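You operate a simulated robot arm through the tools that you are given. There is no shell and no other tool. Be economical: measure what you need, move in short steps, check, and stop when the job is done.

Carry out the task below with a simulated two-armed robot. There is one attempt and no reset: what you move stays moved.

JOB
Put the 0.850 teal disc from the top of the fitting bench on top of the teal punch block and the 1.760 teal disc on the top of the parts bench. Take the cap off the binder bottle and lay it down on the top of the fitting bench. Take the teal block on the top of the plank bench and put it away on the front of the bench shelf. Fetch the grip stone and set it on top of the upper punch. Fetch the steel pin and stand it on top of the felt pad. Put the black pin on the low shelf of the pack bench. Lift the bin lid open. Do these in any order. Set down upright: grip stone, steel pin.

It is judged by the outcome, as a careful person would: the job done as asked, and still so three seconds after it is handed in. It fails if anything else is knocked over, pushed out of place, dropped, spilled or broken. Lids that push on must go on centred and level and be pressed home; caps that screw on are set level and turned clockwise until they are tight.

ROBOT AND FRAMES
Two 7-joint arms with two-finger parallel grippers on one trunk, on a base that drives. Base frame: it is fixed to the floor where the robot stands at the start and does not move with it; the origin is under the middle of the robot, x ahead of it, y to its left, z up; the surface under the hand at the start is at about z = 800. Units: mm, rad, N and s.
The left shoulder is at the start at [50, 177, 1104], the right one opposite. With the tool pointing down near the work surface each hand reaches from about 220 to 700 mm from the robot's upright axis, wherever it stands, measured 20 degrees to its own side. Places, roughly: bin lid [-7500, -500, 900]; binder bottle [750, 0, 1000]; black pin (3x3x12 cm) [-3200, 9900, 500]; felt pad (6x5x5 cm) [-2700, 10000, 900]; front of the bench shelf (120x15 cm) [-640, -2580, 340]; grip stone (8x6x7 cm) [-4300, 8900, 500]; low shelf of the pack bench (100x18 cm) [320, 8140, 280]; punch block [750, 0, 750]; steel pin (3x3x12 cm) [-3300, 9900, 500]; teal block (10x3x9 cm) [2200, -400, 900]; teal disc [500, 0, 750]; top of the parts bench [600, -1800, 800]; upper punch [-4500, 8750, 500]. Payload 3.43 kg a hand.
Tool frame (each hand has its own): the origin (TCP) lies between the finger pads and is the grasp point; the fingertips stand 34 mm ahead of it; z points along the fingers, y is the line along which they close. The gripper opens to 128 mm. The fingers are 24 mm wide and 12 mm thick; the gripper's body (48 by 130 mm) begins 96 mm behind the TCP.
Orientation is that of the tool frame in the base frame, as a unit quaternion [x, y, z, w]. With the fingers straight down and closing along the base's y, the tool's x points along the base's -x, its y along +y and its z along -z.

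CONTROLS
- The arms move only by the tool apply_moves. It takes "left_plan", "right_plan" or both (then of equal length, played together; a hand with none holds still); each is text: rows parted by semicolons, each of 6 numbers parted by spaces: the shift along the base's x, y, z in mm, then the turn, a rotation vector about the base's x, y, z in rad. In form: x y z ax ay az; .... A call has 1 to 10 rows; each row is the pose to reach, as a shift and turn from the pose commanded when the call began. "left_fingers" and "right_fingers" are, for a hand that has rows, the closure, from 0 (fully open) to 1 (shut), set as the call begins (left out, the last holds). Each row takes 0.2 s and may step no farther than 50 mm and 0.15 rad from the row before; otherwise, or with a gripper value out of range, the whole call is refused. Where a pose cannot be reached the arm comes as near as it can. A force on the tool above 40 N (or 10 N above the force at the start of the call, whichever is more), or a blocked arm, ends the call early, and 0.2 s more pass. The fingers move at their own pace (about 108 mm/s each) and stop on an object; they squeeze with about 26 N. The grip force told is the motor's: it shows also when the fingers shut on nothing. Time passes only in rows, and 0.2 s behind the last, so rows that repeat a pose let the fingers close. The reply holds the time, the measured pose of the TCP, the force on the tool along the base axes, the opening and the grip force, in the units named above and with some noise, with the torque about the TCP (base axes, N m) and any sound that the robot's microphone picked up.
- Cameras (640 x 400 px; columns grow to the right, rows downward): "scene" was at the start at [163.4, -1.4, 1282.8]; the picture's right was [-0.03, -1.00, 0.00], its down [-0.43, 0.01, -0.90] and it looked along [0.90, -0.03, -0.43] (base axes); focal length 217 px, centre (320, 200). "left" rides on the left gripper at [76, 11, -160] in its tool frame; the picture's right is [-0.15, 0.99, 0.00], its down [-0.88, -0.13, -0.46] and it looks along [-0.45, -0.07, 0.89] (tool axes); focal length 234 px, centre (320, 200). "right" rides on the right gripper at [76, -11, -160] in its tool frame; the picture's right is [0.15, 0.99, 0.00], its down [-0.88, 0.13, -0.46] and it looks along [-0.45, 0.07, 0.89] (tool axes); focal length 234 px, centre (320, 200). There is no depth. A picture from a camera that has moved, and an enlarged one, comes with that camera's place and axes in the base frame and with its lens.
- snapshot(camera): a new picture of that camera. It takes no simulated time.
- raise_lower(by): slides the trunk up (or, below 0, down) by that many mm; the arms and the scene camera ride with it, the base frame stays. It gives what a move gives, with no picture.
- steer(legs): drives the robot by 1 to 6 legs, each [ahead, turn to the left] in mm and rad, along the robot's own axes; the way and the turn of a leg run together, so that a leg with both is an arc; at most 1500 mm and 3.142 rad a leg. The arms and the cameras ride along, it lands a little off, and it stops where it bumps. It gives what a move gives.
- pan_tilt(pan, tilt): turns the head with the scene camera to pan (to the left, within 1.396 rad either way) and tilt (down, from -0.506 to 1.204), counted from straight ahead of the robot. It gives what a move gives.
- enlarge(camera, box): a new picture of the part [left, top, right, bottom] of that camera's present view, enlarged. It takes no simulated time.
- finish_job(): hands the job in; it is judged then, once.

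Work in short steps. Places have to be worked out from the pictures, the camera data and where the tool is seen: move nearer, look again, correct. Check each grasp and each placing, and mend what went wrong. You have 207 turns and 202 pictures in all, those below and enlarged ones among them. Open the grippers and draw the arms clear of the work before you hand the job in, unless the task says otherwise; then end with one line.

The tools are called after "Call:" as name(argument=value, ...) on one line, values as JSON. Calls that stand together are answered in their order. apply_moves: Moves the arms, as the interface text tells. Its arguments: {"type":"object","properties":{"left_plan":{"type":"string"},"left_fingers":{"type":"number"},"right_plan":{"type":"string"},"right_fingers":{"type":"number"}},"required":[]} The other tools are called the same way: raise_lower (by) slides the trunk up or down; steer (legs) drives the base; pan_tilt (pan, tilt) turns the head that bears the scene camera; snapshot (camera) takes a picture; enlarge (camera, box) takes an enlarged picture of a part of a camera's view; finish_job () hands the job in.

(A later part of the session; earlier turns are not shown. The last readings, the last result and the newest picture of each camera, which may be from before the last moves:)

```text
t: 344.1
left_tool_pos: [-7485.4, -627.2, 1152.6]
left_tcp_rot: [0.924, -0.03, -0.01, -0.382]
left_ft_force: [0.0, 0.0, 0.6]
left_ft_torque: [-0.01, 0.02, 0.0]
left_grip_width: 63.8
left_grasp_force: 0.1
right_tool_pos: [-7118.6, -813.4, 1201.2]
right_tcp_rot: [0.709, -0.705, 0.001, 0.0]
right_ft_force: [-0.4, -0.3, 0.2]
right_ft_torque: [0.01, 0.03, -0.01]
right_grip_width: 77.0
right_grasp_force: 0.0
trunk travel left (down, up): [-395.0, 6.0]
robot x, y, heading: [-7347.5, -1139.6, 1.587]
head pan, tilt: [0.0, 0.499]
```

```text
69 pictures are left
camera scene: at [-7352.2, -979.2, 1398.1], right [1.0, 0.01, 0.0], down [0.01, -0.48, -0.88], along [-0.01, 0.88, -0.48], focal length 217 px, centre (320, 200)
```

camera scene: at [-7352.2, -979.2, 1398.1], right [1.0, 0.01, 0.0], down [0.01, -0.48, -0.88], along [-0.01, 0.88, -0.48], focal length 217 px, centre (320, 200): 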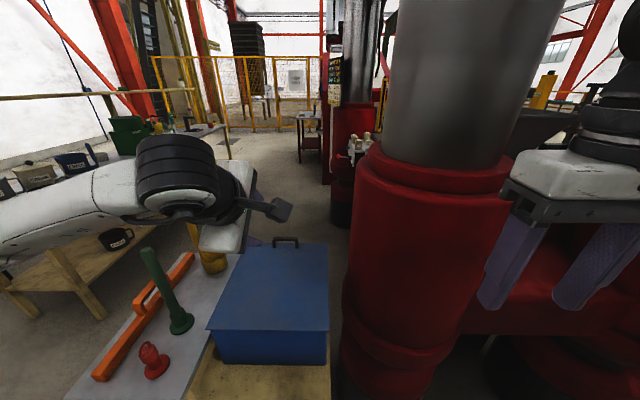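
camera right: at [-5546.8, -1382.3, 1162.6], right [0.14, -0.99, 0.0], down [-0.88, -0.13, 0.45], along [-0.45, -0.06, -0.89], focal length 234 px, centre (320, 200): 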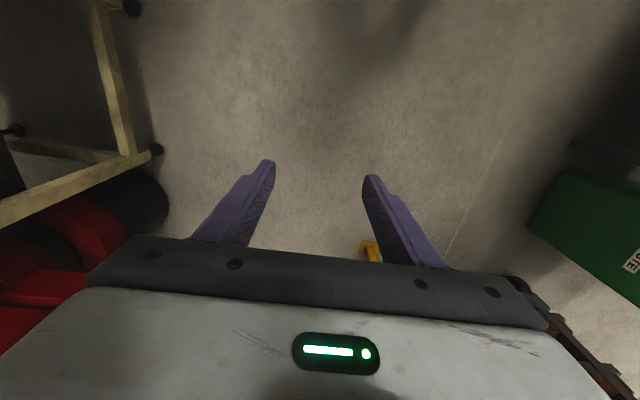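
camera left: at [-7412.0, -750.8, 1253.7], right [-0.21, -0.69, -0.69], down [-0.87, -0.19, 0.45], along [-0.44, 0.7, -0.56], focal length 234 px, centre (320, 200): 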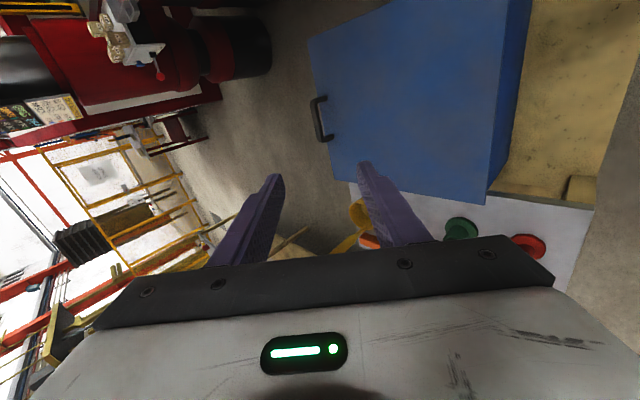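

The wrist pose works. Triangulated, the handle bar is at ≈(-7480,-370,907). I move to a stand-off along the tool axis.

Call:
apply_moves(left_plan="1 30 -27 0 0 0; 2 60 -54 0 0 0; 3 90 -81 0 0 0; 4 120 -108 0 0 0; 5 150 -135 0 0 0; 5 174 -159 0 0 0; 5 174 -159 0 0 0")

Call:
snapshot(camera="left")

Call:
enlarge(camera="scene", box=[200, 190, 360, 310])

```text
t: 345.7
left_tool_pos: [-7480.3, -452.9, 991.7]
left_tcp_rot: [0.923, -0.03, -0.01, -0.382]
left_ft_force: [-0.1, 0.1, -0.4]
left_ft_torque: [-0.04, -0.01, 0.0]
left_grip_width: 64.2
left_grasp_force: 0.0
right_tool_pos: [-7118.8, -813.7, 1201.0]
right_tcp_rot: [0.709, -0.705, 0.002, 0.001]
right_ft_force: [0.1, 0.6, 0.2]
right_ft_torque: [0.02, -0.04, 0.0]
right_grip_width: 76.7
right_grasp_force: 0.1
trunk travel left (down, up): [-395.0, 6.0]
robot x, y, heading: [-7349.2, -1139.4, 1.583]
head pan, tilt: [0.0, 0.499]
```

```text
68 pictures are left
camera left: at [-7406.2, -576.5, 1092.6], right [-0.21, -0.69, -0.69], down [-0.87, -0.19, 0.45], along [-0.44, 0.7, -0.56], focal length 234 px, centre (320, 200)
```

left: 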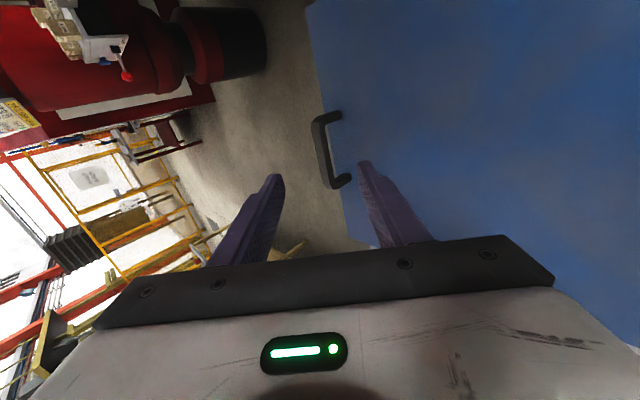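

```text
3.33 times, centred on (280, 250) of scene
camera zoom: at [-7352.1, -979.1, 1398.0], right [1.0, 0.01, 0.0], down [0.01, -0.48, -0.88], along [-0.01, 0.88, -0.48], focal length 725 px, centre (453, 33)
```

zoom: 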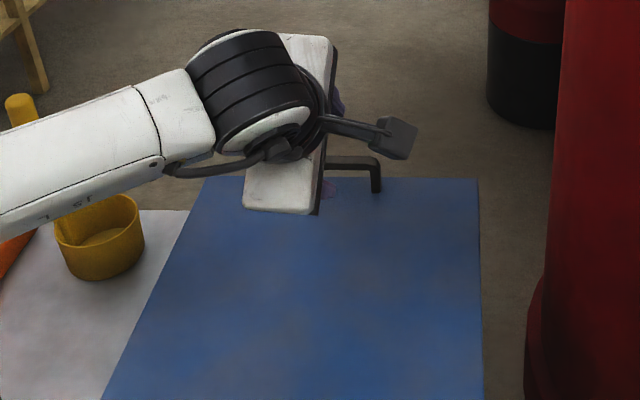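

The bar lies exactly on the tool axis. To keep the lower finger off the lid I use a flatter 0.55 rad pitch and a narrower opening, then look again from closer.

Call:
apply_moves(left_plan="0 16 -8 -0.08 0 0; 0 32 -16 -0.16 0 0; 0 48 -24 -0.235 0 0; 0 48 -24 -0.235 0 0", left_fingers=0.74)

Call:
snapshot(camera="left")

```text
t: 346.7
left_tool_pos: [-7481.0, -406.1, 968.6]
left_tcp_rot: [0.962, -0.03, -0.007, -0.271]
left_ft_force: [0.1, 0.5, -0.5]
left_ft_torque: [-0.03, 0.02, 0.0]
left_grip_width: 33.2
left_grasp_force: 0.1
right_tool_pos: [-7118.8, -812.7, 1201.2]
right_tcp_rot: [0.709, -0.705, 0.002, 0.0]
right_ft_force: [-0.5, -0.9, 0.2]
right_ft_torque: [0.03, -0.01, 0.0]
right_grip_width: 76.5
right_grasp_force: 0.0
trunk travel left (down, up): [-395.0, 6.0]
robot x, y, heading: [-7346.7, -1141.8, 1.585]
head pan, tilt: [0.0, 0.499]
```

```text
66 pictures are left
camera left: at [-7406.9, -502.2, 1096.0], right [-0.21, -0.83, -0.51], down [-0.87, -0.08, 0.48], along [-0.44, 0.55, -0.71], focal length 234 px, centre (320, 200)
```

left: 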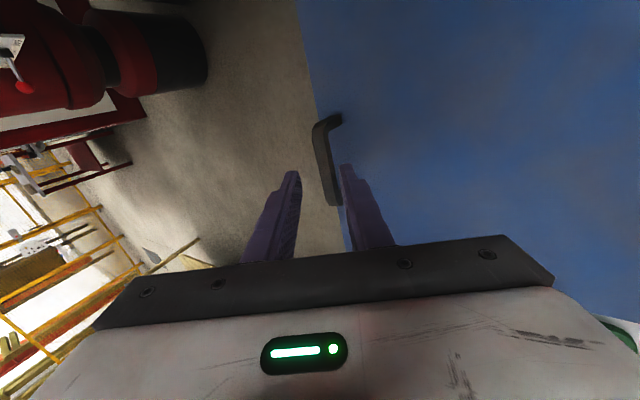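

The bar is ≈64 mm ahead, offset about 4 mm. I advance and close on it.

Call:
apply_moves(left_plan="0 3 -14 0 0 0; 0 11 -26 0 0 0; 0 18 -37 0 0 0; 0 18 -37 0 0 0")

Call:
apply_moves(left_plan="0 0 0 0 0 0; 0 0 0 0 0 0; 0 0 0 0 0 0", left_fingers=1)

Call:
snapshot(camera="left")

```text
t: 347.7
left_tool_pos: [-7481.4, -387.7, 931.4]
left_tcp_rot: [0.962, -0.031, -0.007, -0.271]
left_ft_force: [-0.5, 0.9, -0.1]
left_ft_torque: [-0.06, 0.03, -0.01]
left_grip_width: 33.2
left_grasp_force: 0.0
right_tool_pos: [-7118.9, -811.9, 1201.3]
right_tcp_rot: [0.709, -0.706, 0.002, 0.0]
right_ft_force: [0.7, -0.3, -0.8]
right_ft_torque: [0.01, 0.02, -0.04]
right_grip_width: 76.8
right_grasp_force: 0.1
trunk travel left (down, up): [-395.0, 6.0]
robot x, y, heading: [-7352.6, -1140.4, 1.581]
head pan, tilt: [0.0, 0.499]
```

```text
t: 348.5
left_tool_pos: [-7481.1, -388.5, 932.4]
left_tcp_rot: [0.963, -0.029, -0.006, -0.269]
left_ft_force: [-0.4, -16.3, -3.6]
left_ft_torque: [-0.34, -0.32, 1.24]
left_grip_width: 17.7
left_grasp_force: 44.7
right_tool_pos: [-7118.4, -813.9, 1201.1]
right_tcp_rot: [0.709, -0.706, 0.001, 0.0]
right_ft_force: [-0.2, 0.0, -1.3]
right_ft_torque: [-0.01, 0.04, 0.0]
right_grip_width: 76.9
right_grasp_force: 0.1
trunk travel left (down, up): [-395.0, 6.0]
robot x, y, heading: [-7349.8, -1139.5, 1.584]
head pan, tilt: [0.0, 0.499]
```

```text
65 pictures are left
camera left: at [-7407.9, -485.2, 1059.6], right [-0.21, -0.84, -0.51], down [-0.87, -0.08, 0.48], along [-0.44, 0.54, -0.71], focal length 234 px, centre (320, 200)
```

left: 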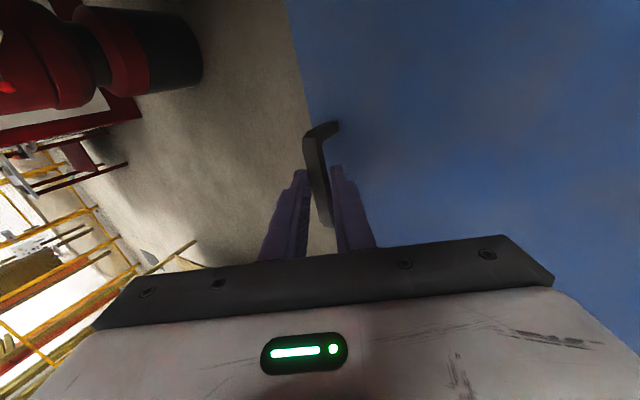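

The bar is firmly gripped. I lift along the arc about the near-side hinge (y≈-676, z≈880), first 0.45 rad.

Call:
apply_moves(left_plan="0 -4 21.6 0.05 0 0; 0 -10.2 43.2 0.1 0 0; 0 -18 64 0.15 0 0; 0 -26.7 84.6 0.2 0 0; 0 -49.4 123.2 0.3 0 0; 0 -49.4 123.2 0.3 0 0")

Call:
snapshot(camera="scene")

```text
t: 349.9
left_tool_pos: [-7482.2, -439.2, 1051.7]
left_tcp_rot: [0.913, -0.027, -0.01, -0.407]
left_ft_force: [-7.1, -22.4, -14.6]
left_ft_torque: [-0.69, -1.15, 0.28]
left_grip_width: 17.6
left_grasp_force: 45.2
right_tool_pos: [-7118.8, -813.8, 1200.8]
right_tcp_rot: [0.709, -0.705, 0.002, 0.0]
right_ft_force: [0.2, 0.0, -1.0]
right_ft_torque: [-0.04, -0.02, -0.01]
right_grip_width: 76.9
right_grasp_force: 0.1
trunk travel left (down, up): [-395.0, 6.0]
robot x, y, heading: [-7353.4, -1141.8, 1.585]
head pan, tilt: [0.0, 0.499]
```

```text
64 pictures are left
camera scene: at [-7353.5, -980.0, 1398.0], right [1.0, 0.01, 0.0], down [0.01, -0.48, -0.88], along [-0.01, 0.88, -0.48], focal length 217 px, centre (320, 200)
```

scene: 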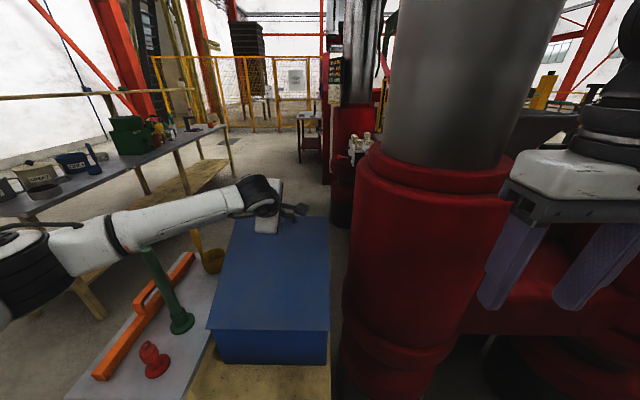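

The lid is rising; the reading says to pull slightly more toward me. I continue the arc.

Call:
apply_moves(left_plan="0 -18 17 0.05 0 0; 0 -34 34 0.1 0 0; 0 -52 50 0.15 0 0; 0 -70 64 0.2 0 0; 0 -90 77 0.25 0 0; 0 -110 88 0.3 0 0; 0 -110 88 0.3 0 0")

Call:
snapshot(camera="scene")

```text
t: 351.5
left_tool_pos: [-7481.7, -547.6, 1143.1]
left_tcp_rot: [0.838, -0.027, -0.015, -0.544]
left_ft_force: [-8.4, -1.0, -1.6]
left_ft_torque: [-0.31, -1.17, 0.12]
left_grip_width: 16.4
left_grasp_force: 45.4
right_tool_pos: [-7118.7, -812.7, 1202.0]
right_tcp_rot: [0.709, -0.706, 0.003, 0.0]
right_ft_force: [-0.1, -0.3, -0.1]
right_ft_torque: [0.04, 0.02, -0.02]
right_grip_width: 76.6
right_grasp_force: 0.1
trunk travel left (down, up): [-395.0, 6.0]
robot x, y, heading: [-7352.1, -1142.6, 1.581]
head pan, tilt: [0.0, 0.499]
```

```text
63 pictures are left
camera scene: at [-7353.5, -978.9, 1398.1], right [1.0, 0.01, 0.0], down [0.01, -0.48, -0.88], along [-0.01, 0.88, -0.48], focal length 217 px, centre (320, 200)
```

scene: 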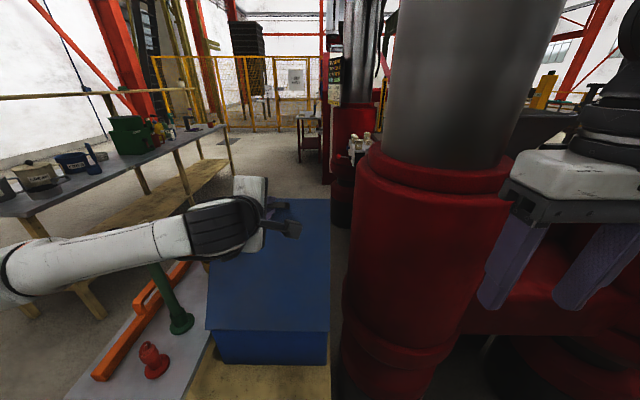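

Lid at about 55°. I continue to about 75°; from there the handle's path is nearly horizontal, so I'll drive the base backward to bring the lid past vertical.

Call:
apply_moves(left_plan="0 -19 11 0 0 0; 0 -39.4 20 0 0 0; 0 -60 27 0 0 0; 0 -81.5 33.5 0 0 0; 0 -103 38 0 0 0; 0 -103 38 0 0 0")

Call:
steer(legs=[[-70, 0]])

Call:
snapshot(camera="scene")

```text
t: 352.9
left_tool_pos: [-7481.3, -648.8, 1179.1]
left_tcp_rot: [0.841, -0.028, -0.015, -0.541]
left_ft_force: [-2.8, -2.6, -18.5]
left_ft_torque: [-0.03, -1.09, 0.28]
left_grip_width: 16.3
left_grasp_force: 45.3
right_tool_pos: [-7119.0, -811.2, 1201.2]
right_tcp_rot: [0.709, -0.705, 0.003, 0.001]
right_ft_force: [-0.1, 0.3, 0.7]
right_ft_torque: [0.0, -0.01, 0.02]
right_grip_width: 76.7
right_grasp_force: 0.2
trunk travel left (down, up): [-395.0, 6.0]
robot x, y, heading: [-7351.6, -1140.4, 1.585]
head pan, tilt: [0.0, 0.499]
```

```text
t: 353.8
left_tool_pos: [-7482.1, -686.5, 1186.8]
left_tcp_rot: [0.836, -0.02, -0.013, -0.549]
left_ft_force: [-1.9, -0.8, -1.0]
left_ft_torque: [0.04, -1.18, -0.07]
left_grip_width: 15.7
left_grasp_force: 45.7
right_tool_pos: [-7118.6, -851.3, 1201.8]
right_tcp_rot: [0.709, -0.705, 0.003, 0.0]
right_ft_force: [0.4, -0.1, -0.8]
right_ft_torque: [0.02, 0.02, -0.04]
right_grip_width: 76.7
right_grasp_force: 0.0
trunk travel left (down, up): [-395.0, 6.0]
robot x, y, heading: [-7347.1, -1178.4, 1.582]
head pan, tilt: [0.0, 0.499]
stopped in leg 1: the force on the tool passed its limit at 74 N (the readings are from after the stop); the commanded pose is now the measured one
```

```text
62 pictures are left
camera scene: at [-7352.1, -1018.2, 1398.0], right [1.0, 0.01, 0.0], down [0.01, -0.48, -0.88], along [-0.01, 0.88, -0.48], focal length 217 px, centre (320, 200)
```

scene: 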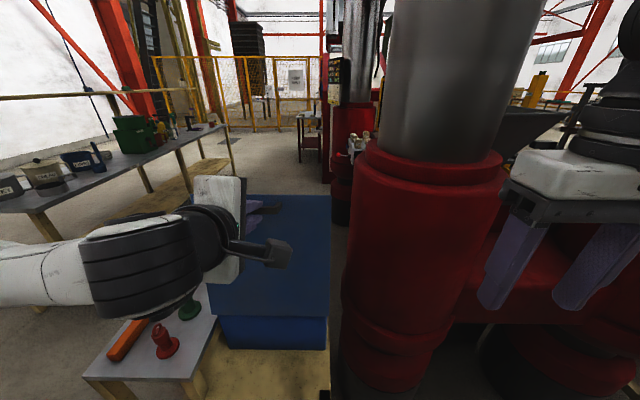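

The lid is at roughly 82°. I ease further with small arm moves, watching the force.

Call:
apply_moves(left_plan="0 -12 1 0 0 0; 0 -24 1 0 0 0; 0 -36 1 0 0 0; 0 -36 1 0 0 0")

```text
t: 354.8
left_tool_pos: [-7481.7, -722.6, 1187.8]
left_tcp_rot: [0.835, -0.021, -0.014, -0.549]
left_ft_force: [-0.3, 0.0, -0.2]
left_ft_torque: [0.0, 0.01, 0.03]
left_grip_width: 0.0
left_grasp_force: 33.0
right_tool_pos: [-7116.9, -852.0, 1201.4]
right_tcp_rot: [0.709, -0.705, 0.001, 0.001]
right_ft_force: [0.0, 0.2, -0.1]
right_ft_torque: [0.0, 0.02, 0.0]
right_grip_width: 76.7
right_grasp_force: 0.0
trunk travel left (down, up): [-395.0, 6.0]
robot x, y, heading: [-7351.4, -1181.9, 1.588]
head pan, tilt: [0.0, 0.499]
```

The fingers lost the bar (opening 0). I check whether the lid stays up.

Call:
snapshot(camera="left")

Call:
snapshot(camera="scene")

```text
61 pictures are left
camera left: at [-7406.6, -875.3, 1236.0], right [-0.2, -0.39, -0.9], down [-0.87, -0.35, 0.34], along [-0.45, 0.85, -0.27], focal length 234 px, centre (320, 200)
```

left: 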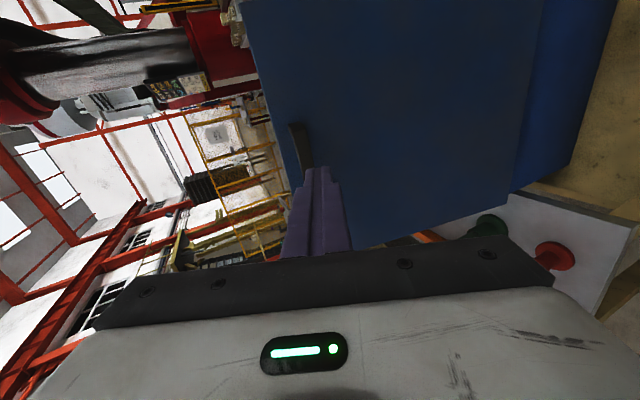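

```text
60 pictures are left
camera scene: at [-7351.6, -1018.7, 1398.1], right [1.0, 0.01, 0.0], down [0.01, -0.48, -0.88], along [-0.01, 0.88, -0.48], focal length 217 px, centre (320, 200)
```

scene: 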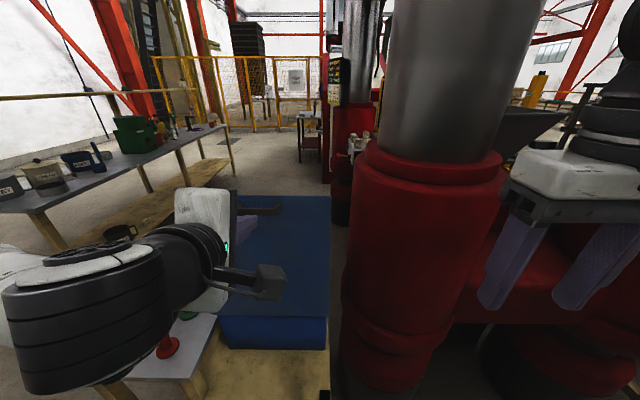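

The lid stands near vertical on its own. I back straight away and check that it stays.

Call:
steer(legs=[[-120, 0]])

Call:
pan_tilt(pan=0.1, tilt=0.45)

Call:
snapshot(camera="scene")

```text
t: 356.1
left_tool_pos: [-7481.0, -842.7, 1187.9]
left_tcp_rot: [0.835, -0.02, -0.015, -0.55]
left_ft_force: [-0.2, 0.1, 0.1]
left_ft_torque: [-0.02, 0.0, -0.01]
left_grip_width: 0.0
left_grasp_force: 32.8
right_tool_pos: [-7116.5, -971.5, 1201.9]
right_tcp_rot: [0.71, -0.704, 0.001, 0.001]
right_ft_force: [0.0, -0.2, -0.3]
right_ft_torque: [0.05, -0.02, -0.02]
right_grip_width: 76.9
right_grasp_force: 0.0
trunk travel left (down, up): [-395.0, 6.0]
robot x, y, heading: [-7352.2, -1301.9, 1.587]
head pan, tilt: [0.0, 0.499]
```

```text
t: 356.7
left_tool_pos: [-7480.5, -842.5, 1186.8]
left_tcp_rot: [0.835, -0.02, -0.015, -0.549]
left_ft_force: [1.6, 0.2, -0.1]
left_ft_torque: [-0.01, -0.02, -0.01]
left_grip_width: 0.2
left_grasp_force: 32.9
right_tool_pos: [-7116.3, -971.0, 1200.6]
right_tcp_rot: [0.71, -0.704, 0.002, 0.0]
right_ft_force: [0.0, -0.2, -0.2]
right_ft_torque: [0.0, -0.01, 0.0]
right_grip_width: 76.9
right_grasp_force: 0.0
trunk travel left (down, up): [-395.0, 6.0]
robot x, y, heading: [-7351.5, -1303.2, 1.59]
head pan, tilt: [0.099, 0.45]
```

```text
59 pictures are left
camera scene: at [-7359.2, -1136.9, 1402.4], right [0.99, 0.12, 0.0], down [0.05, -0.43, -0.9], along [-0.1, 0.89, -0.44], focal length 217 px, centre (320, 200)
```

scene: 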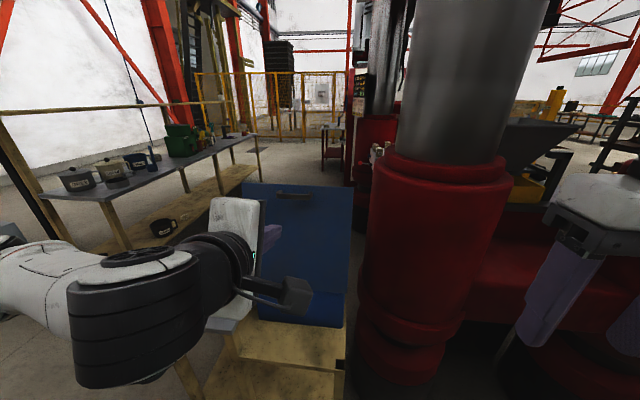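

The lid stays open. I restore the left hand to pointing down and turn the base to face back east.

Call:
apply_moves(left_plan="0 -10 0 -0.15 0 0; 0 -20 0 -0.3 0 0; 0 -30 0 -0.45 0 0; 0 -40 0 -0.6 0 0; 0 -50 0 -0.75 0 0; 0 -60 0 -0.9 0 0; 0 -70 0 -1.05 0 0; 0 -80 0 -1.15 0 0; 0 -80 0 -1.15 0 0", left_fingers=0.4)

Call:
apply_moves(left_plan="0 0 0 0 0 -0.15; 0 0 0 0 0 -0.3; 0 0 0 0 0 -0.45; 0 0 0 0 0 -0.6; 0 0 0 0 0 -0.75; 0 0 0 0 0 -0.9; 0 0 0 0 0 -1.05; 0 0 0 0 0 -1.2; 0 0 0 0 0 -1.35; 0 0 0 0 0 -1.5")

Call:
raise_lower(by=-120)

Call:
steer(legs=[[0, -1.587]])

```text
t: 358.7
left_tool_pos: [-7481.2, -922.1, 1187.5]
left_tcp_rot: [1.0, -0.026, -0.001, -0.006]
left_ft_force: [0.6, 0.8, -0.9]
left_ft_torque: [0.0, -0.01, 0.04]
left_grip_width: 76.7
left_grasp_force: 0.1
right_tool_pos: [-7117.2, -970.5, 1201.4]
right_tcp_rot: [0.709, -0.705, 0.001, 0.001]
right_ft_force: [0.5, 0.6, 0.0]
right_ft_torque: [0.05, -0.02, 0.0]
right_grip_width: 76.8
right_grasp_force: 0.1
trunk travel left (down, up): [-395.0, 6.0]
robot x, y, heading: [-7347.7, -1301.8, 1.586]
head pan, tilt: [0.099, 0.45]
```

```text
t: 360.9
left_tool_pos: [-7480.3, -921.9, 1188.3]
left_tcp_rot: [0.714, -0.7, 0.003, -0.005]
left_ft_force: [-0.1, 0.3, 0.1]
left_ft_torque: [0.01, -0.01, 0.01]
left_grip_width: 76.8
left_grasp_force: 0.0
right_tool_pos: [-7116.1, -971.2, 1201.7]
right_tcp_rot: [0.71, -0.704, 0.002, 0.001]
right_ft_force: [0.0, -1.0, 0.4]
right_ft_torque: [0.0, -0.03, -0.02]
right_grip_width: 77.0
right_grasp_force: 0.0
trunk travel left (down, up): [-395.0, 6.0]
robot x, y, heading: [-7349.8, -1302.1, 1.586]
head pan, tilt: [0.099, 0.45]
```

```text
t: 362.4
left_tool_pos: [-7481.6, -922.2, 1067.2]
left_tcp_rot: [0.714, -0.7, 0.004, -0.007]
left_ft_force: [0.6, -0.8, -0.1]
left_ft_torque: [-0.01, 0.0, 0.01]
left_grip_width: 76.6
left_grasp_force: 0.0
right_tool_pos: [-7116.8, -970.6, 1080.1]
right_tcp_rot: [0.709, -0.705, 0.001, 0.0]
right_ft_force: [0.2, 0.9, 1.3]
right_ft_torque: [0.0, 0.02, 0.0]
right_grip_width: 76.9
right_grasp_force: 0.1
trunk travel left (down, up): [-275.0, 126.0]
robot x, y, heading: [-7347.5, -1303.0, 1.59]
head pan, tilt: [0.099, 0.45]
```

```text
t: 366.3
left_tool_pos: [-6973.2, -1136.6, 1064.2]
left_tcp_rot: [-0.042, 0.999, -0.011, -0.001]
left_ft_force: [0.2, -0.5, -0.3]
left_ft_torque: [0.0, -0.01, 0.03]
left_grip_width: 76.6
left_grasp_force: 0.0
right_tool_pos: [-7000.7, -1492.5, 1077.0]
right_tcp_rot: [-0.055, 0.998, -0.016, -0.011]
right_ft_force: [0.5, 0.0, -0.3]
right_ft_torque: [0.0, -0.01, -0.01]
right_grip_width: 76.8
right_grasp_force: 0.1
trunk travel left (down, up): [-275.0, 126.0]
robot x, y, heading: [-7349.2, -1293.9, 0.091]
head pan, tilt: [0.099, 0.45]
stopped in leg 1: the robot was blocked; the commanded pose is now the measured one
```

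The turn was blocked near the end (probably the right elbow at the panel). I stretch both arms forward to narrow, and look.

Call:
apply_moves(left_plan="40 -10 0 0 0 0; 80 -20 0 0 0 0; 120 -30 0 0 0 0; 150 -30 0 0 0 0; 180 -30 0 0 0 0; 180 -30 0 0 0 0", right_plan="40 10 0 0 0 0; 80 20 0 0 0 0; 120 30 0 0 0 0; 160 40 0 0 0 0; 200 50 0 0 0 0; 200 50 0 0 0 0")

Call:
pan_tilt(pan=-0.6, tilt=0.5)

Call:
snapshot(camera="scene")

```text
t: 367.7
left_tool_pos: [-6797.6, -1173.0, 1066.8]
left_tcp_rot: [-0.042, 0.999, -0.005, 0.002]
left_ft_force: [0.1, 0.6, -0.8]
left_ft_torque: [-0.02, -0.01, 0.01]
left_grip_width: 76.6
left_grasp_force: 0.1
right_tool_pos: [-6801.6, -1451.4, 1078.3]
right_tcp_rot: [-0.05, 0.999, -0.01, -0.008]
right_ft_force: [0.9, 0.1, 0.1]
right_ft_torque: [0.04, -0.03, 0.02]
right_grip_width: 76.7
right_grasp_force: 0.1
trunk travel left (down, up): [-275.0, 126.0]
robot x, y, heading: [-7343.2, -1297.4, 0.085]
head pan, tilt: [0.099, 0.45]
```

```text
t: 368.8
left_tool_pos: [-6796.7, -1173.3, 1066.8]
left_tcp_rot: [-0.042, 0.999, -0.007, 0.002]
left_ft_force: [0.2, -0.5, 0.5]
left_ft_torque: [0.0, 0.0, 0.02]
left_grip_width: 76.8
left_grasp_force: 0.1
right_tool_pos: [-6803.0, -1450.5, 1078.0]
right_tcp_rot: [-0.05, 0.999, -0.01, -0.008]
right_ft_force: [0.6, -0.7, 0.0]
right_ft_torque: [0.0, -0.01, -0.01]
right_grip_width: 76.9
right_grasp_force: 0.0
trunk travel left (down, up): [-275.0, 126.0]
robot x, y, heading: [-7349.9, -1293.8, 0.088]
head pan, tilt: [-0.6, 0.499]
```

```text
58 pictures are left
camera scene: at [-7196.8, -1333.6, 1278.0], right [-0.49, -0.87, 0.0], down [-0.42, 0.23, -0.88], along [0.77, -0.43, -0.48], focal length 217 px, centre (320, 200)
```

scene: 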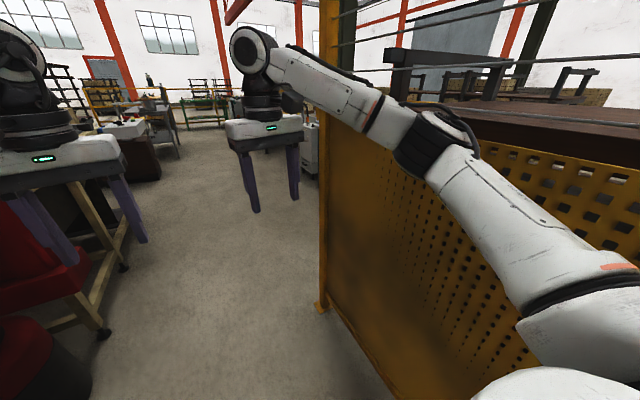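

Now the arms are clear of the panel. I straighten the heading and drive east out of the corridor.

Call:
steer(legs=[[0, -0.09], [1500, 0], [900, -0.05]])

```text
t: 381.1
left_tool_pos: [-4383.9, -1229.7, 1065.9]
left_tcp_rot: [0.017, 1.0, -0.007, 0.002]
left_ft_force: [-0.6, 0.6, 0.7]
left_ft_torque: [-0.02, 0.02, -0.02]
left_grip_width: 76.5
left_grasp_force: 0.1
right_tool_pos: [-4422.3, -1506.2, 1076.8]
right_tcp_rot: [0.008, 1.0, -0.008, -0.008]
right_ft_force: [-0.6, 0.3, 0.2]
right_ft_torque: [-0.01, 0.01, 0.0]
right_grip_width: 76.8
right_grasp_force: 0.1
trunk travel left (down, up): [-275.0, 126.0]
robot x, y, heading: [-4944.9, -1288.6, -0.033]
head pan, tilt: [-0.6, 0.499]
```

I'm through. I retract the arms, continue 1.5 m east, turn north and look for a way between the table and the conveyor.

Call:
apply_moves(left_plan="-40 10 0 0 0 0; -80 20 0 0 0 0; -120 30 0 0 0 0; -160 40 0 0 0 0; -200 50 0 0 0 0; -230 50 0 0 0 0", right_plan="-40 -10 0 0 0 0; -80 -20 0 0 0 0; -120 -30 0 0 0 0; -160 -40 0 0 0 0; -200 -50 0 0 0 0; -230 -50 0 0 0 0")

Call:
steer(legs=[[1400, 0], [0, 1.6]])

Call:
pan_tilt(pan=0, tilt=0.25)

Call:
snapshot(camera="scene")

```text
t: 382.5
left_tool_pos: [-4613.8, -1176.5, 1068.1]
left_tcp_rot: [0.016, 1.0, -0.007, 0.001]
left_ft_force: [0.6, -0.8, 0.6]
left_ft_torque: [-0.02, 0.0, 0.0]
left_grip_width: 77.0
left_grasp_force: 0.1
right_tool_pos: [-4656.1, -1555.5, 1075.7]
right_tcp_rot: [0.008, 1.0, -0.009, -0.007]
right_ft_force: [0.4, -0.4, 0.2]
right_ft_torque: [0.0, -0.03, 0.0]
right_grip_width: 76.4
right_grasp_force: 0.0
trunk travel left (down, up): [-275.0, 126.0]
robot x, y, heading: [-4945.4, -1288.2, -0.03]
head pan, tilt: [-0.6, 0.499]
```

```text
t: 393.2
left_tool_pos: [-3654.4, -999.4, 1068.4]
left_tcp_rot: [-0.69, 0.724, -0.003, 0.007]
left_ft_force: [0.6, 0.1, 0.1]
left_ft_torque: [-0.01, -0.03, 0.01]
left_grip_width: 77.0
left_grasp_force: 0.0
right_tool_pos: [-3276.5, -1048.0, 1077.0]
right_tcp_rot: [-0.695, 0.719, -0.012, 0.0]
right_ft_force: [1.3, -0.4, 0.2]
right_ft_torque: [0.03, -0.01, 0.04]
right_grip_width: 76.8
right_grasp_force: 0.0
trunk travel left (down, up): [-275.0, 126.0]
robot x, y, heading: [-3547.2, -1339.5, 1.529]
head pan, tilt: [-0.6, 0.499]
```

```text
t: 394.2
left_tool_pos: [-3654.7, -1000.4, 1068.1]
left_tcp_rot: [-0.69, 0.724, -0.004, 0.006]
left_ft_force: [0.0, 0.2, -0.2]
left_ft_torque: [-0.02, -0.01, 0.02]
left_grip_width: 76.9
left_grasp_force: 0.0
right_tool_pos: [-3276.8, -1049.0, 1076.7]
right_tcp_rot: [-0.696, 0.718, -0.01, -0.001]
right_ft_force: [-0.4, 0.0, 0.2]
right_ft_torque: [0.0, 0.0, -0.03]
right_grip_width: 76.6
right_grasp_force: 0.1
trunk travel left (down, up): [-275.0, 126.0]
robot x, y, heading: [-3550.0, -1335.5, 1.526]
head pan, tilt: [0.0, 0.25]
```

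```text
57 pictures are left
camera scene: at [-3539.6, -1169.1, 1301.1], right [1.0, -0.05, 0.0], down [-0.01, -0.25, -0.97], along [0.05, 0.97, -0.25], focal length 217 px, centre (320, 200)
```

scene: 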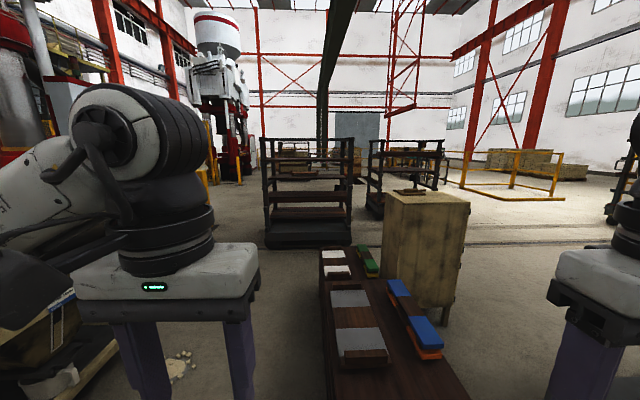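

Blocked straight north by crates here, so I use the known clear aisle: east to x≈-310, then north.

Call:
steer(legs=[[0, -1.62], [1500, 0], [1500, 0], [250, 0], [0, 1.66], [1500, 0]])

Call:
steer(legs=[[1500, 0]])

Call:
pan_tilt(pan=0.3, tilt=0.2)

Call:
snapshot(camera="scene")

```text
t: 425.0
left_tool_pos: [-489.0, 184.2, 1068.6]
left_tcp_rot: [0.719, -0.695, 0.004, -0.006]
left_ft_force: [-0.3, 0.3, -0.2]
left_ft_torque: [-0.01, -0.02, 0.02]
left_grip_width: 77.0
left_grasp_force: 0.0
right_tool_pos: [-109.3, 168.7, 1076.2]
right_tcp_rot: [0.724, -0.69, 0.011, 0.0]
right_ft_force: [-0.6, 0.2, -0.2]
right_ft_torque: [0.0, 0.01, -0.01]
right_grip_width: 76.9
right_grasp_force: 0.0
trunk travel left (down, up): [-275.0, 126.0]
robot x, y, heading: [-360.3, -138.4, 1.608]
head pan, tilt: [0.0, 0.25]
```

```text
t: 432.4
left_tool_pos: [-557.1, 1681.1, 1067.9]
left_tcp_rot: [0.724, -0.69, 0.004, -0.006]
left_ft_force: [0.1, -0.1, 0.1]
left_ft_torque: [0.0, -0.01, 0.01]
left_grip_width: 76.8
left_grasp_force: 0.1
right_tool_pos: [-176.2, 1671.0, 1075.7]
right_tcp_rot: [0.729, -0.684, 0.011, 0.0]
right_ft_force: [-0.1, 0.1, 0.2]
right_ft_torque: [-0.01, 0.0, -0.02]
right_grip_width: 77.4
right_grasp_force: 0.0
trunk travel left (down, up): [-275.0, 126.0]
robot x, y, heading: [-422.8, 1357.1, 1.619]
head pan, tilt: [0.0, 0.25]
```

```text
t: 433.2
left_tool_pos: [-557.0, 1681.5, 1067.5]
left_tcp_rot: [0.723, -0.691, 0.004, -0.006]
left_ft_force: [-0.1, -0.7, -0.2]
left_ft_torque: [-0.03, -0.01, 0.0]
left_grip_width: 76.6
left_grasp_force: 0.0
right_tool_pos: [-176.9, 1670.5, 1076.9]
right_tcp_rot: [0.729, -0.685, 0.011, -0.001]
right_ft_force: [-0.3, -0.2, 0.7]
right_ft_torque: [-0.01, 0.05, 0.01]
right_grip_width: 76.8
right_grasp_force: 0.1
trunk travel left (down, up): [-275.0, 126.0]
robot x, y, heading: [-420.0, 1359.0, 1.622]
head pan, tilt: [0.3, 0.201]
```

```text
56 pictures are left
camera scene: at [-454.3, 1518.7, 1305.7], right [0.94, 0.34, 0.0], down [0.07, -0.19, -0.98], along [-0.33, 0.92, -0.2], focal length 217 px, centre (320, 200)
```

scene: 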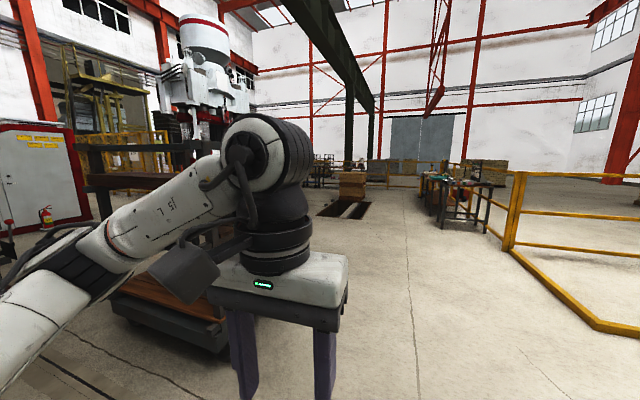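

A floor pit lies ahead-left (x<-1100, y 6100–7600), and a bench to the right at x>380. I go north along x≈-430, between them, and look again.

Call:
steer(legs=[[0, -0.04], [1500, 0], [1500, 0], [1300, 0]])

Call:
snapshot(camera="scene")

Call:
pan_tilt(pan=0.9, tilt=0.2)

Call:
snapshot(camera="scene")

```text
t: 454.2
left_tool_pos: [-562.0, 5970.7, 1067.0]
left_tcp_rot: [-0.706, 0.709, -0.005, 0.006]
left_ft_force: [-1.2, 0.3, -0.4]
left_ft_torque: [0.0, 0.03, -0.03]
left_grip_width: 76.9
left_grasp_force: 0.1
right_tool_pos: [-181.0, 5941.3, 1076.6]
right_tcp_rot: [0.711, -0.703, 0.012, 0.0]
right_ft_force: [0.4, 0.4, 0.1]
right_ft_torque: [-0.03, 0.01, -0.02]
right_grip_width: 77.0
right_grasp_force: 0.2
trunk travel left (down, up): [-275.0, 126.0]
robot x, y, heading: [-440.8, 5643.2, 1.569]
head pan, tilt: [0.3, 0.201]
```

```text
55 pictures are left
camera scene: at [-466.0, 5803.7, 1305.6], right [0.96, 0.3, 0.0], down [0.06, -0.19, -0.98], along [-0.29, 0.94, -0.2], focal length 217 px, centre (320, 200)
```

scene: 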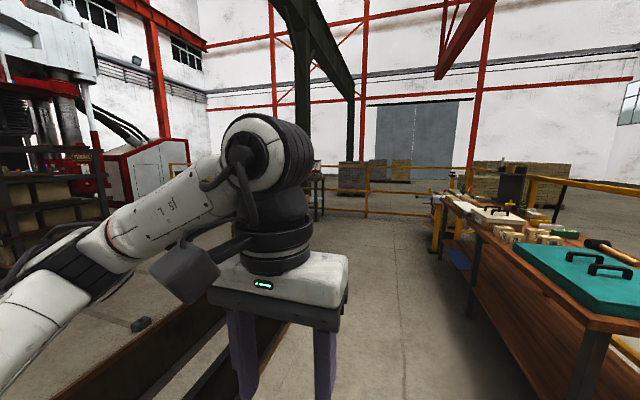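

```text
t: 455.2
left_tool_pos: [-560.8, 5970.6, 1067.3]
left_tcp_rot: [-0.706, 0.708, -0.004, 0.007]
left_ft_force: [0.5, 0.2, -0.6]
left_ft_torque: [0.0, 0.0, 0.02]
left_grip_width: 76.7
left_grasp_force: 0.0
right_tool_pos: [-182.1, 5941.9, 1076.1]
right_tcp_rot: [0.711, -0.703, 0.011, -0.001]
right_ft_force: [-0.8, -0.8, -0.4]
right_ft_torque: [-0.01, -0.01, -0.03]
right_grip_width: 76.8
right_grasp_force: 0.1
trunk travel left (down, up): [-275.0, 126.0]
robot x, y, heading: [-438.7, 5641.0, 1.568]
head pan, tilt: [0.901, 0.201]
```

```text
54 pictures are left
camera scene: at [-511.5, 5772.4, 1305.7], right [0.62, 0.78, 0.0], down [0.16, -0.12, -0.98], along [-0.77, 0.61, -0.2], focal length 217 px, centre (320, 200)
```

scene: 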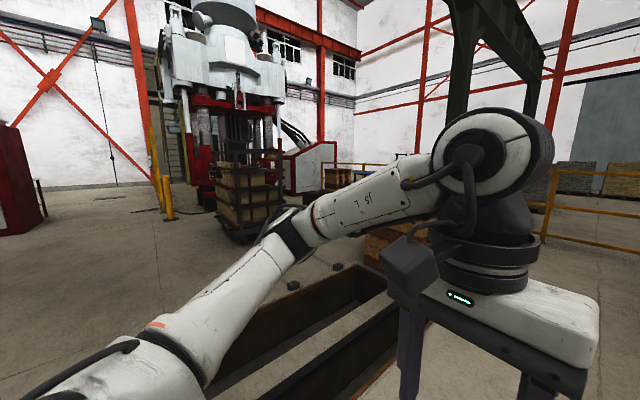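

The corridor continues between pit and bench. I drive on north past the pit and look west.

Call:
steer(legs=[[1500, 0], [1200, 0], [0, 0.7]])

Call:
pan_tilt(pan=0.0, tilt=0.25)

Call:
snapshot(camera="scene")

```text
t: 470.0
left_tool_pos: [-695.2, 8496.5, 1067.9]
left_tcp_rot: [0.899, -0.438, 0.002, -0.007]
left_ft_force: [-1.2, -1.0, 0.0]
left_ft_torque: [0.0, -0.01, 0.01]
left_grip_width: 77.1
left_grasp_force: 0.0
right_tool_pos: [-377.9, 8708.5, 1075.6]
right_tcp_rot: [0.902, -0.431, 0.01, -0.005]
right_ft_force: [0.1, -1.2, 0.2]
right_ft_torque: [0.03, 0.04, 0.0]
right_grip_width: 76.9
right_grasp_force: 0.1
trunk travel left (down, up): [-275.0, 126.0]
robot x, y, heading: [-394.1, 8312.9, 2.236]
head pan, tilt: [0.901, 0.201]
```

```text
t: 471.2
left_tool_pos: [-694.1, 8496.5, 1068.3]
left_tcp_rot: [0.899, -0.439, 0.001, -0.007]
left_ft_force: [0.0, -0.1, 0.9]
left_ft_torque: [0.0, 0.03, 0.02]
left_grip_width: 76.6
left_grasp_force: 0.1
right_tool_pos: [-378.1, 8709.0, 1076.7]
right_tcp_rot: [0.902, -0.431, 0.01, -0.003]
right_ft_force: [0.9, -0.4, -0.5]
right_ft_torque: [-0.03, -0.02, 0.01]
right_grip_width: 76.9
right_grasp_force: 0.0
trunk travel left (down, up): [-275.0, 126.0]
robot x, y, heading: [-395.5, 8312.8, 2.236]
head pan, tilt: [0.0, 0.25]
```

```text
53 pictures are left
camera scene: at [-496.6, 8443.6, 1301.1], right [0.79, 0.62, 0.0], down [0.15, -0.19, -0.97], along [-0.6, 0.76, -0.25], focal length 217 px, centre (320, 200)
```

scene: 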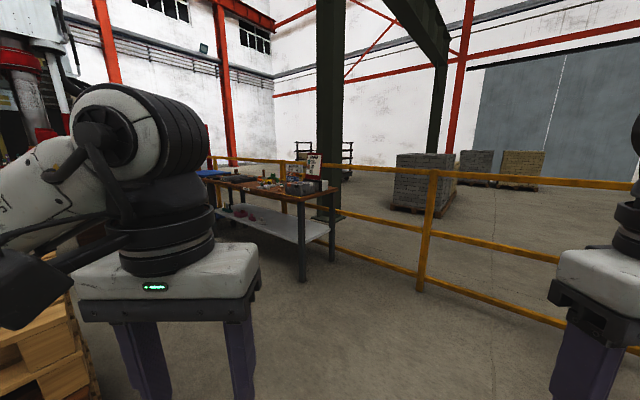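

A bench with a lower shelf runs along y≈9800+ from x≈-1800 westward, which fits the felt pad and pins. I drive round the pallets to stand before it.

Call:
steer(legs=[[0, 0.283], [1450, 0], [150, 0.2], [0, 0.42], [1100, 0], [0, -1.57]])

Call:
snapshot(camera="scene")

```text
t: 490.6
left_tool_pos: [-2945.2, 9563.6, 1068.2]
left_tcp_rot: [0.711, -0.704, 0.004, -0.006]
left_ft_force: [-0.6, 0.5, -0.2]
left_ft_torque: [0.02, 0.0, 0.02]
left_grip_width: 76.9
left_grasp_force: 0.0
right_tool_pos: [-2565.8, 9540.3, 1075.7]
right_tcp_rot: [0.717, -0.697, 0.01, 0.0]
right_ft_force: [0.1, -0.9, 0.4]
right_ft_torque: [0.01, 0.01, 0.0]
right_grip_width: 76.8
right_grasp_force: 0.1
trunk travel left (down, up): [-275.0, 126.0]
robot x, y, heading: [-2818.1, 9235.3, 1.585]
head pan, tilt: [0.0, 0.25]
```

```text
52 pictures are left
camera scene: at [-2821.2, 9403.0, 1301.1], right [1.0, 0.01, 0.0], down [0.0, -0.25, -0.97], along [-0.01, 0.97, -0.25], focal length 217 px, centre (320, 200)
```

scene: 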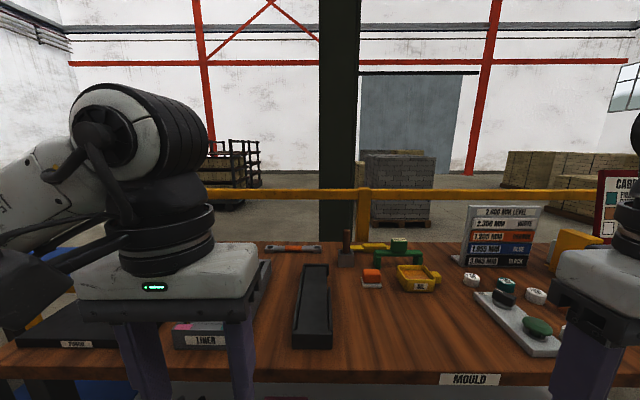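

The MOULD bench. The small orange/white item near pixel (371,278) matches the felt pad's position. I enlarge it, then tilt down to see the lower shelf for the pins.

Call:
enlarge(camera="scene", box=[280, 230, 460, 340])

Call:
steer(legs=[[-450, 0], [0, 0.35]])

Call:
pan_tilt(pan=0.0, tilt=0.6)

Call:
snapshot(camera="scene")

```text
3.56 times, centred on (370, 285) of scene
camera zoom: at [-2821.2, 9403.0, 1301.1], right [1.0, 0.01, 0.0], down [0.0, -0.25, -0.97], along [-0.01, 0.97, -0.25], focal length 773 px, centre (142, -102)
```

zoom: 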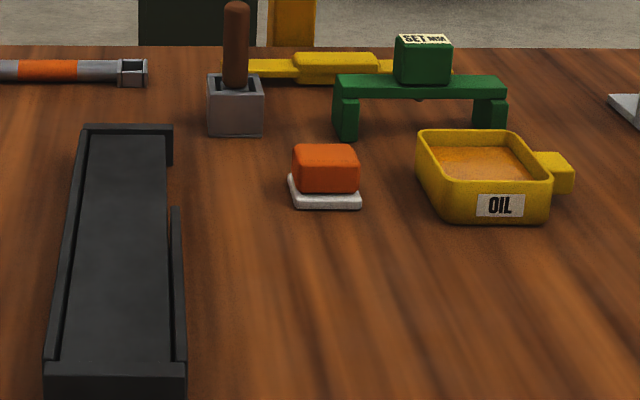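

```text
t: 494.4
left_tool_pos: [-3043.4, 9059.6, 1068.3]
left_tcp_rot: [0.822, -0.57, 0.003, -0.007]
left_ft_force: [-0.8, 0.2, -0.2]
left_ft_torque: [0.02, -0.01, 0.04]
left_grip_width: 76.7
left_grasp_force: 0.0
right_tool_pos: [-2678.6, 9165.8, 1076.6]
right_tcp_rot: [0.827, -0.562, 0.011, -0.004]
right_ft_force: [-0.2, -0.8, 0.1]
right_ft_torque: [0.02, 0.01, -0.02]
right_grip_width: 76.8
right_grasp_force: 0.0
trunk travel left (down, up): [-275.0, 126.0]
robot x, y, heading: [-2812.2, 8795.0, 1.937]
head pan, tilt: [0.0, 0.25]
```

```text
t: 495.2
left_tool_pos: [-3042.9, 9057.7, 1068.6]
left_tcp_rot: [0.822, -0.57, 0.002, -0.008]
left_ft_force: [0.0, -0.4, 0.0]
left_ft_torque: [0.01, 0.0, -0.03]
left_grip_width: 77.0
left_grasp_force: 0.1
right_tool_pos: [-2677.6, 9165.4, 1076.5]
right_tcp_rot: [0.827, -0.563, 0.011, -0.004]
right_ft_force: [0.5, -0.2, -0.4]
right_ft_torque: [0.0, 0.01, -0.01]
right_grip_width: 77.0
right_grasp_force: 0.1
trunk travel left (down, up): [-275.0, 126.0]
robot x, y, heading: [-2813.4, 8791.6, 1.933]
head pan, tilt: [0.0, 0.6]
```

```text
50 pictures are left
camera scene: at [-2869.0, 8944.1, 1269.0], right [0.94, 0.35, 0.0], down [0.2, -0.53, -0.83], along [-0.29, 0.77, -0.56], focal length 217 px, centre (320, 200)
```

scene: 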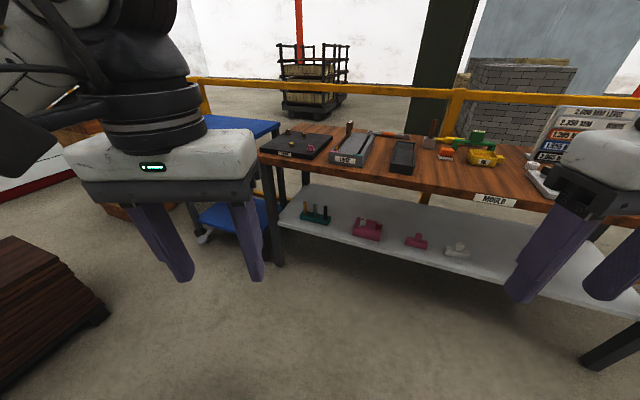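

The low shelf holds a teal rack with pins. I enlarge it.

Call:
enlarge(camera="scene", box=[270, 180, 390, 255])

```text
5.33 times, centred on (330, 218) of scene
camera zoom: at [-2869.0, 8944.1, 1269.0], right [0.94, 0.35, 0.0], down [0.2, -0.53, -0.83], along [-0.29, 0.77, -0.56], focal length 1160 px, centre (267, 107)
```

zoom: 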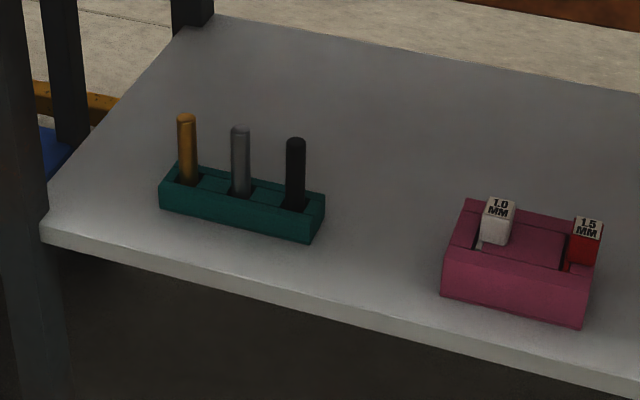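

The rack holds brass, steel (≈-3249,9868) and black (≈-3185,9867) pins, standing under the bench top. I'll take them with the hands pitched forward. I position for the right hand on the black pin first.

Call:
steer(legs=[[0, 0.49], [700, 0], [0, -0.855]])

Call:
raise_lower(by=-250)

Call:
apply_moves(right_plan="0 0 0 0.15 0 0; 0 0 0 0.3 0 0; 0 0 0 0.45 0 0; 0 0 0 0.6 0 0; 0 0 0 0.75 0 0; 0 0 0 0.9 0 0; 0 0 0 1.05 0 0; 0 0 0 1.05 0 0", right_fingers=0.55)

Call:
snapshot(camera="right")

Call:
snapshot(camera="scene")

```text
t: 502.8
left_tool_pos: [-3455.9, 9602.8, 1067.9]
left_tcp_rot: [-0.694, 0.72, -0.004, 0.006]
left_ft_force: [0.3, 0.0, 0.8]
left_ft_torque: [0.04, 0.05, 0.0]
left_grip_width: 76.9
left_grasp_force: 0.1
right_tool_pos: [-3077.5, 9559.5, 1077.2]
right_tcp_rot: [-0.699, 0.715, -0.011, 0.0]
right_ft_force: [-0.6, -0.5, 0.0]
right_ft_torque: [-0.01, 0.0, 0.05]
right_grip_width: 76.9
right_grasp_force: 0.1
trunk travel left (down, up): [-275.0, 126.0]
robot x, y, heading: [-3343.2, 9269.5, 1.532]
head pan, tilt: [0.0, 0.6]
```

```text
t: 505.4
left_tool_pos: [-3456.7, 9603.2, 817.3]
left_tcp_rot: [-0.694, 0.72, -0.004, 0.006]
left_ft_force: [0.0, -0.1, 0.2]
left_ft_torque: [0.03, 0.0, -0.04]
left_grip_width: 77.0
left_grasp_force: 0.0
right_tool_pos: [-3077.9, 9560.8, 826.7]
right_tcp_rot: [-0.7, 0.714, -0.012, 0.001]
right_ft_force: [-0.5, 0.5, 0.7]
right_ft_torque: [-0.04, 0.0, 0.01]
right_grip_width: 76.8
right_grasp_force: 0.1
trunk travel left (down, up): [-25.0, 376.0]
robot x, y, heading: [-3346.7, 9268.1, 1.535]
head pan, tilt: [0.0, 0.6]
```

```text
t: 507.2
left_tool_pos: [-3458.2, 9601.9, 816.5]
left_tcp_rot: [-0.694, 0.72, -0.004, 0.006]
left_ft_force: [0.5, 1.3, 0.4]
left_ft_torque: [-0.01, 0.01, -0.02]
left_grip_width: 76.6
left_grasp_force: 0.1
right_tool_pos: [-3053.7, 9614.2, 933.2]
right_tcp_rot: [-0.606, 0.623, 0.348, 0.352]
right_ft_force: [-0.3, -0.3, 0.5]
right_ft_torque: [0.01, -0.04, 0.0]
right_grip_width: 57.3
right_grasp_force: 0.0
right hand out of reach, approached as far as the arm can: row 4, 5, 6, 7, 8
trunk travel left (down, up): [-25.0, 376.0]
robot x, y, heading: [-3353.9, 9272.0, 1.538]
head pan, tilt: [0.0, 0.6]
```

```text
48 pictures are left
camera right: at [-3045.8, 9436.4, 949.7], right [-0.99, -0.05, -0.12], down [-0.12, 0.06, 0.99], along [-0.04, 1.0, -0.07], focal length 234 px, centre (320, 200)
```

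right: 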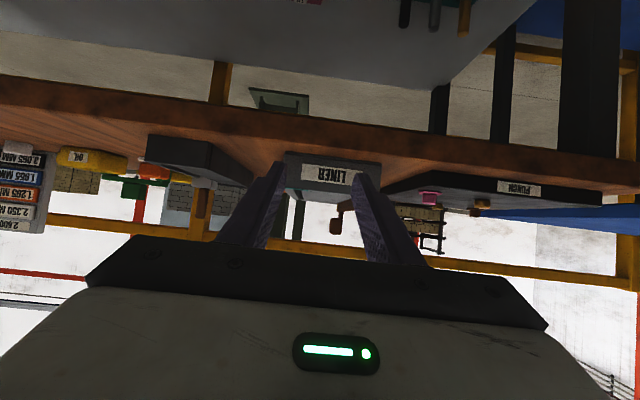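

```text
47 pictures are left
camera scene: at [-3340.7, 9430.2, 1018.9], right [1.0, -0.03, 0.0], down [-0.02, -0.56, -0.83], along [0.03, 0.82, -0.56], focal length 217 px, centre (320, 200)
```

scene: 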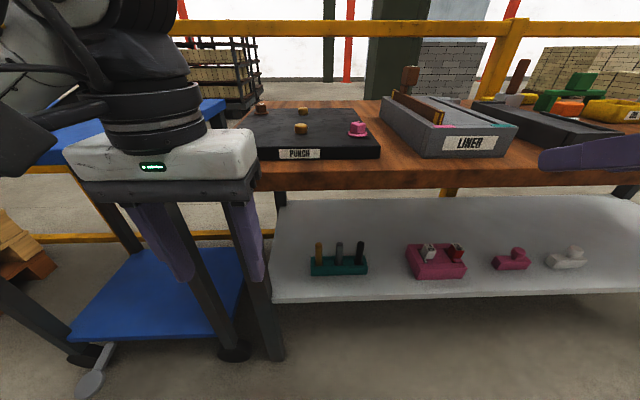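

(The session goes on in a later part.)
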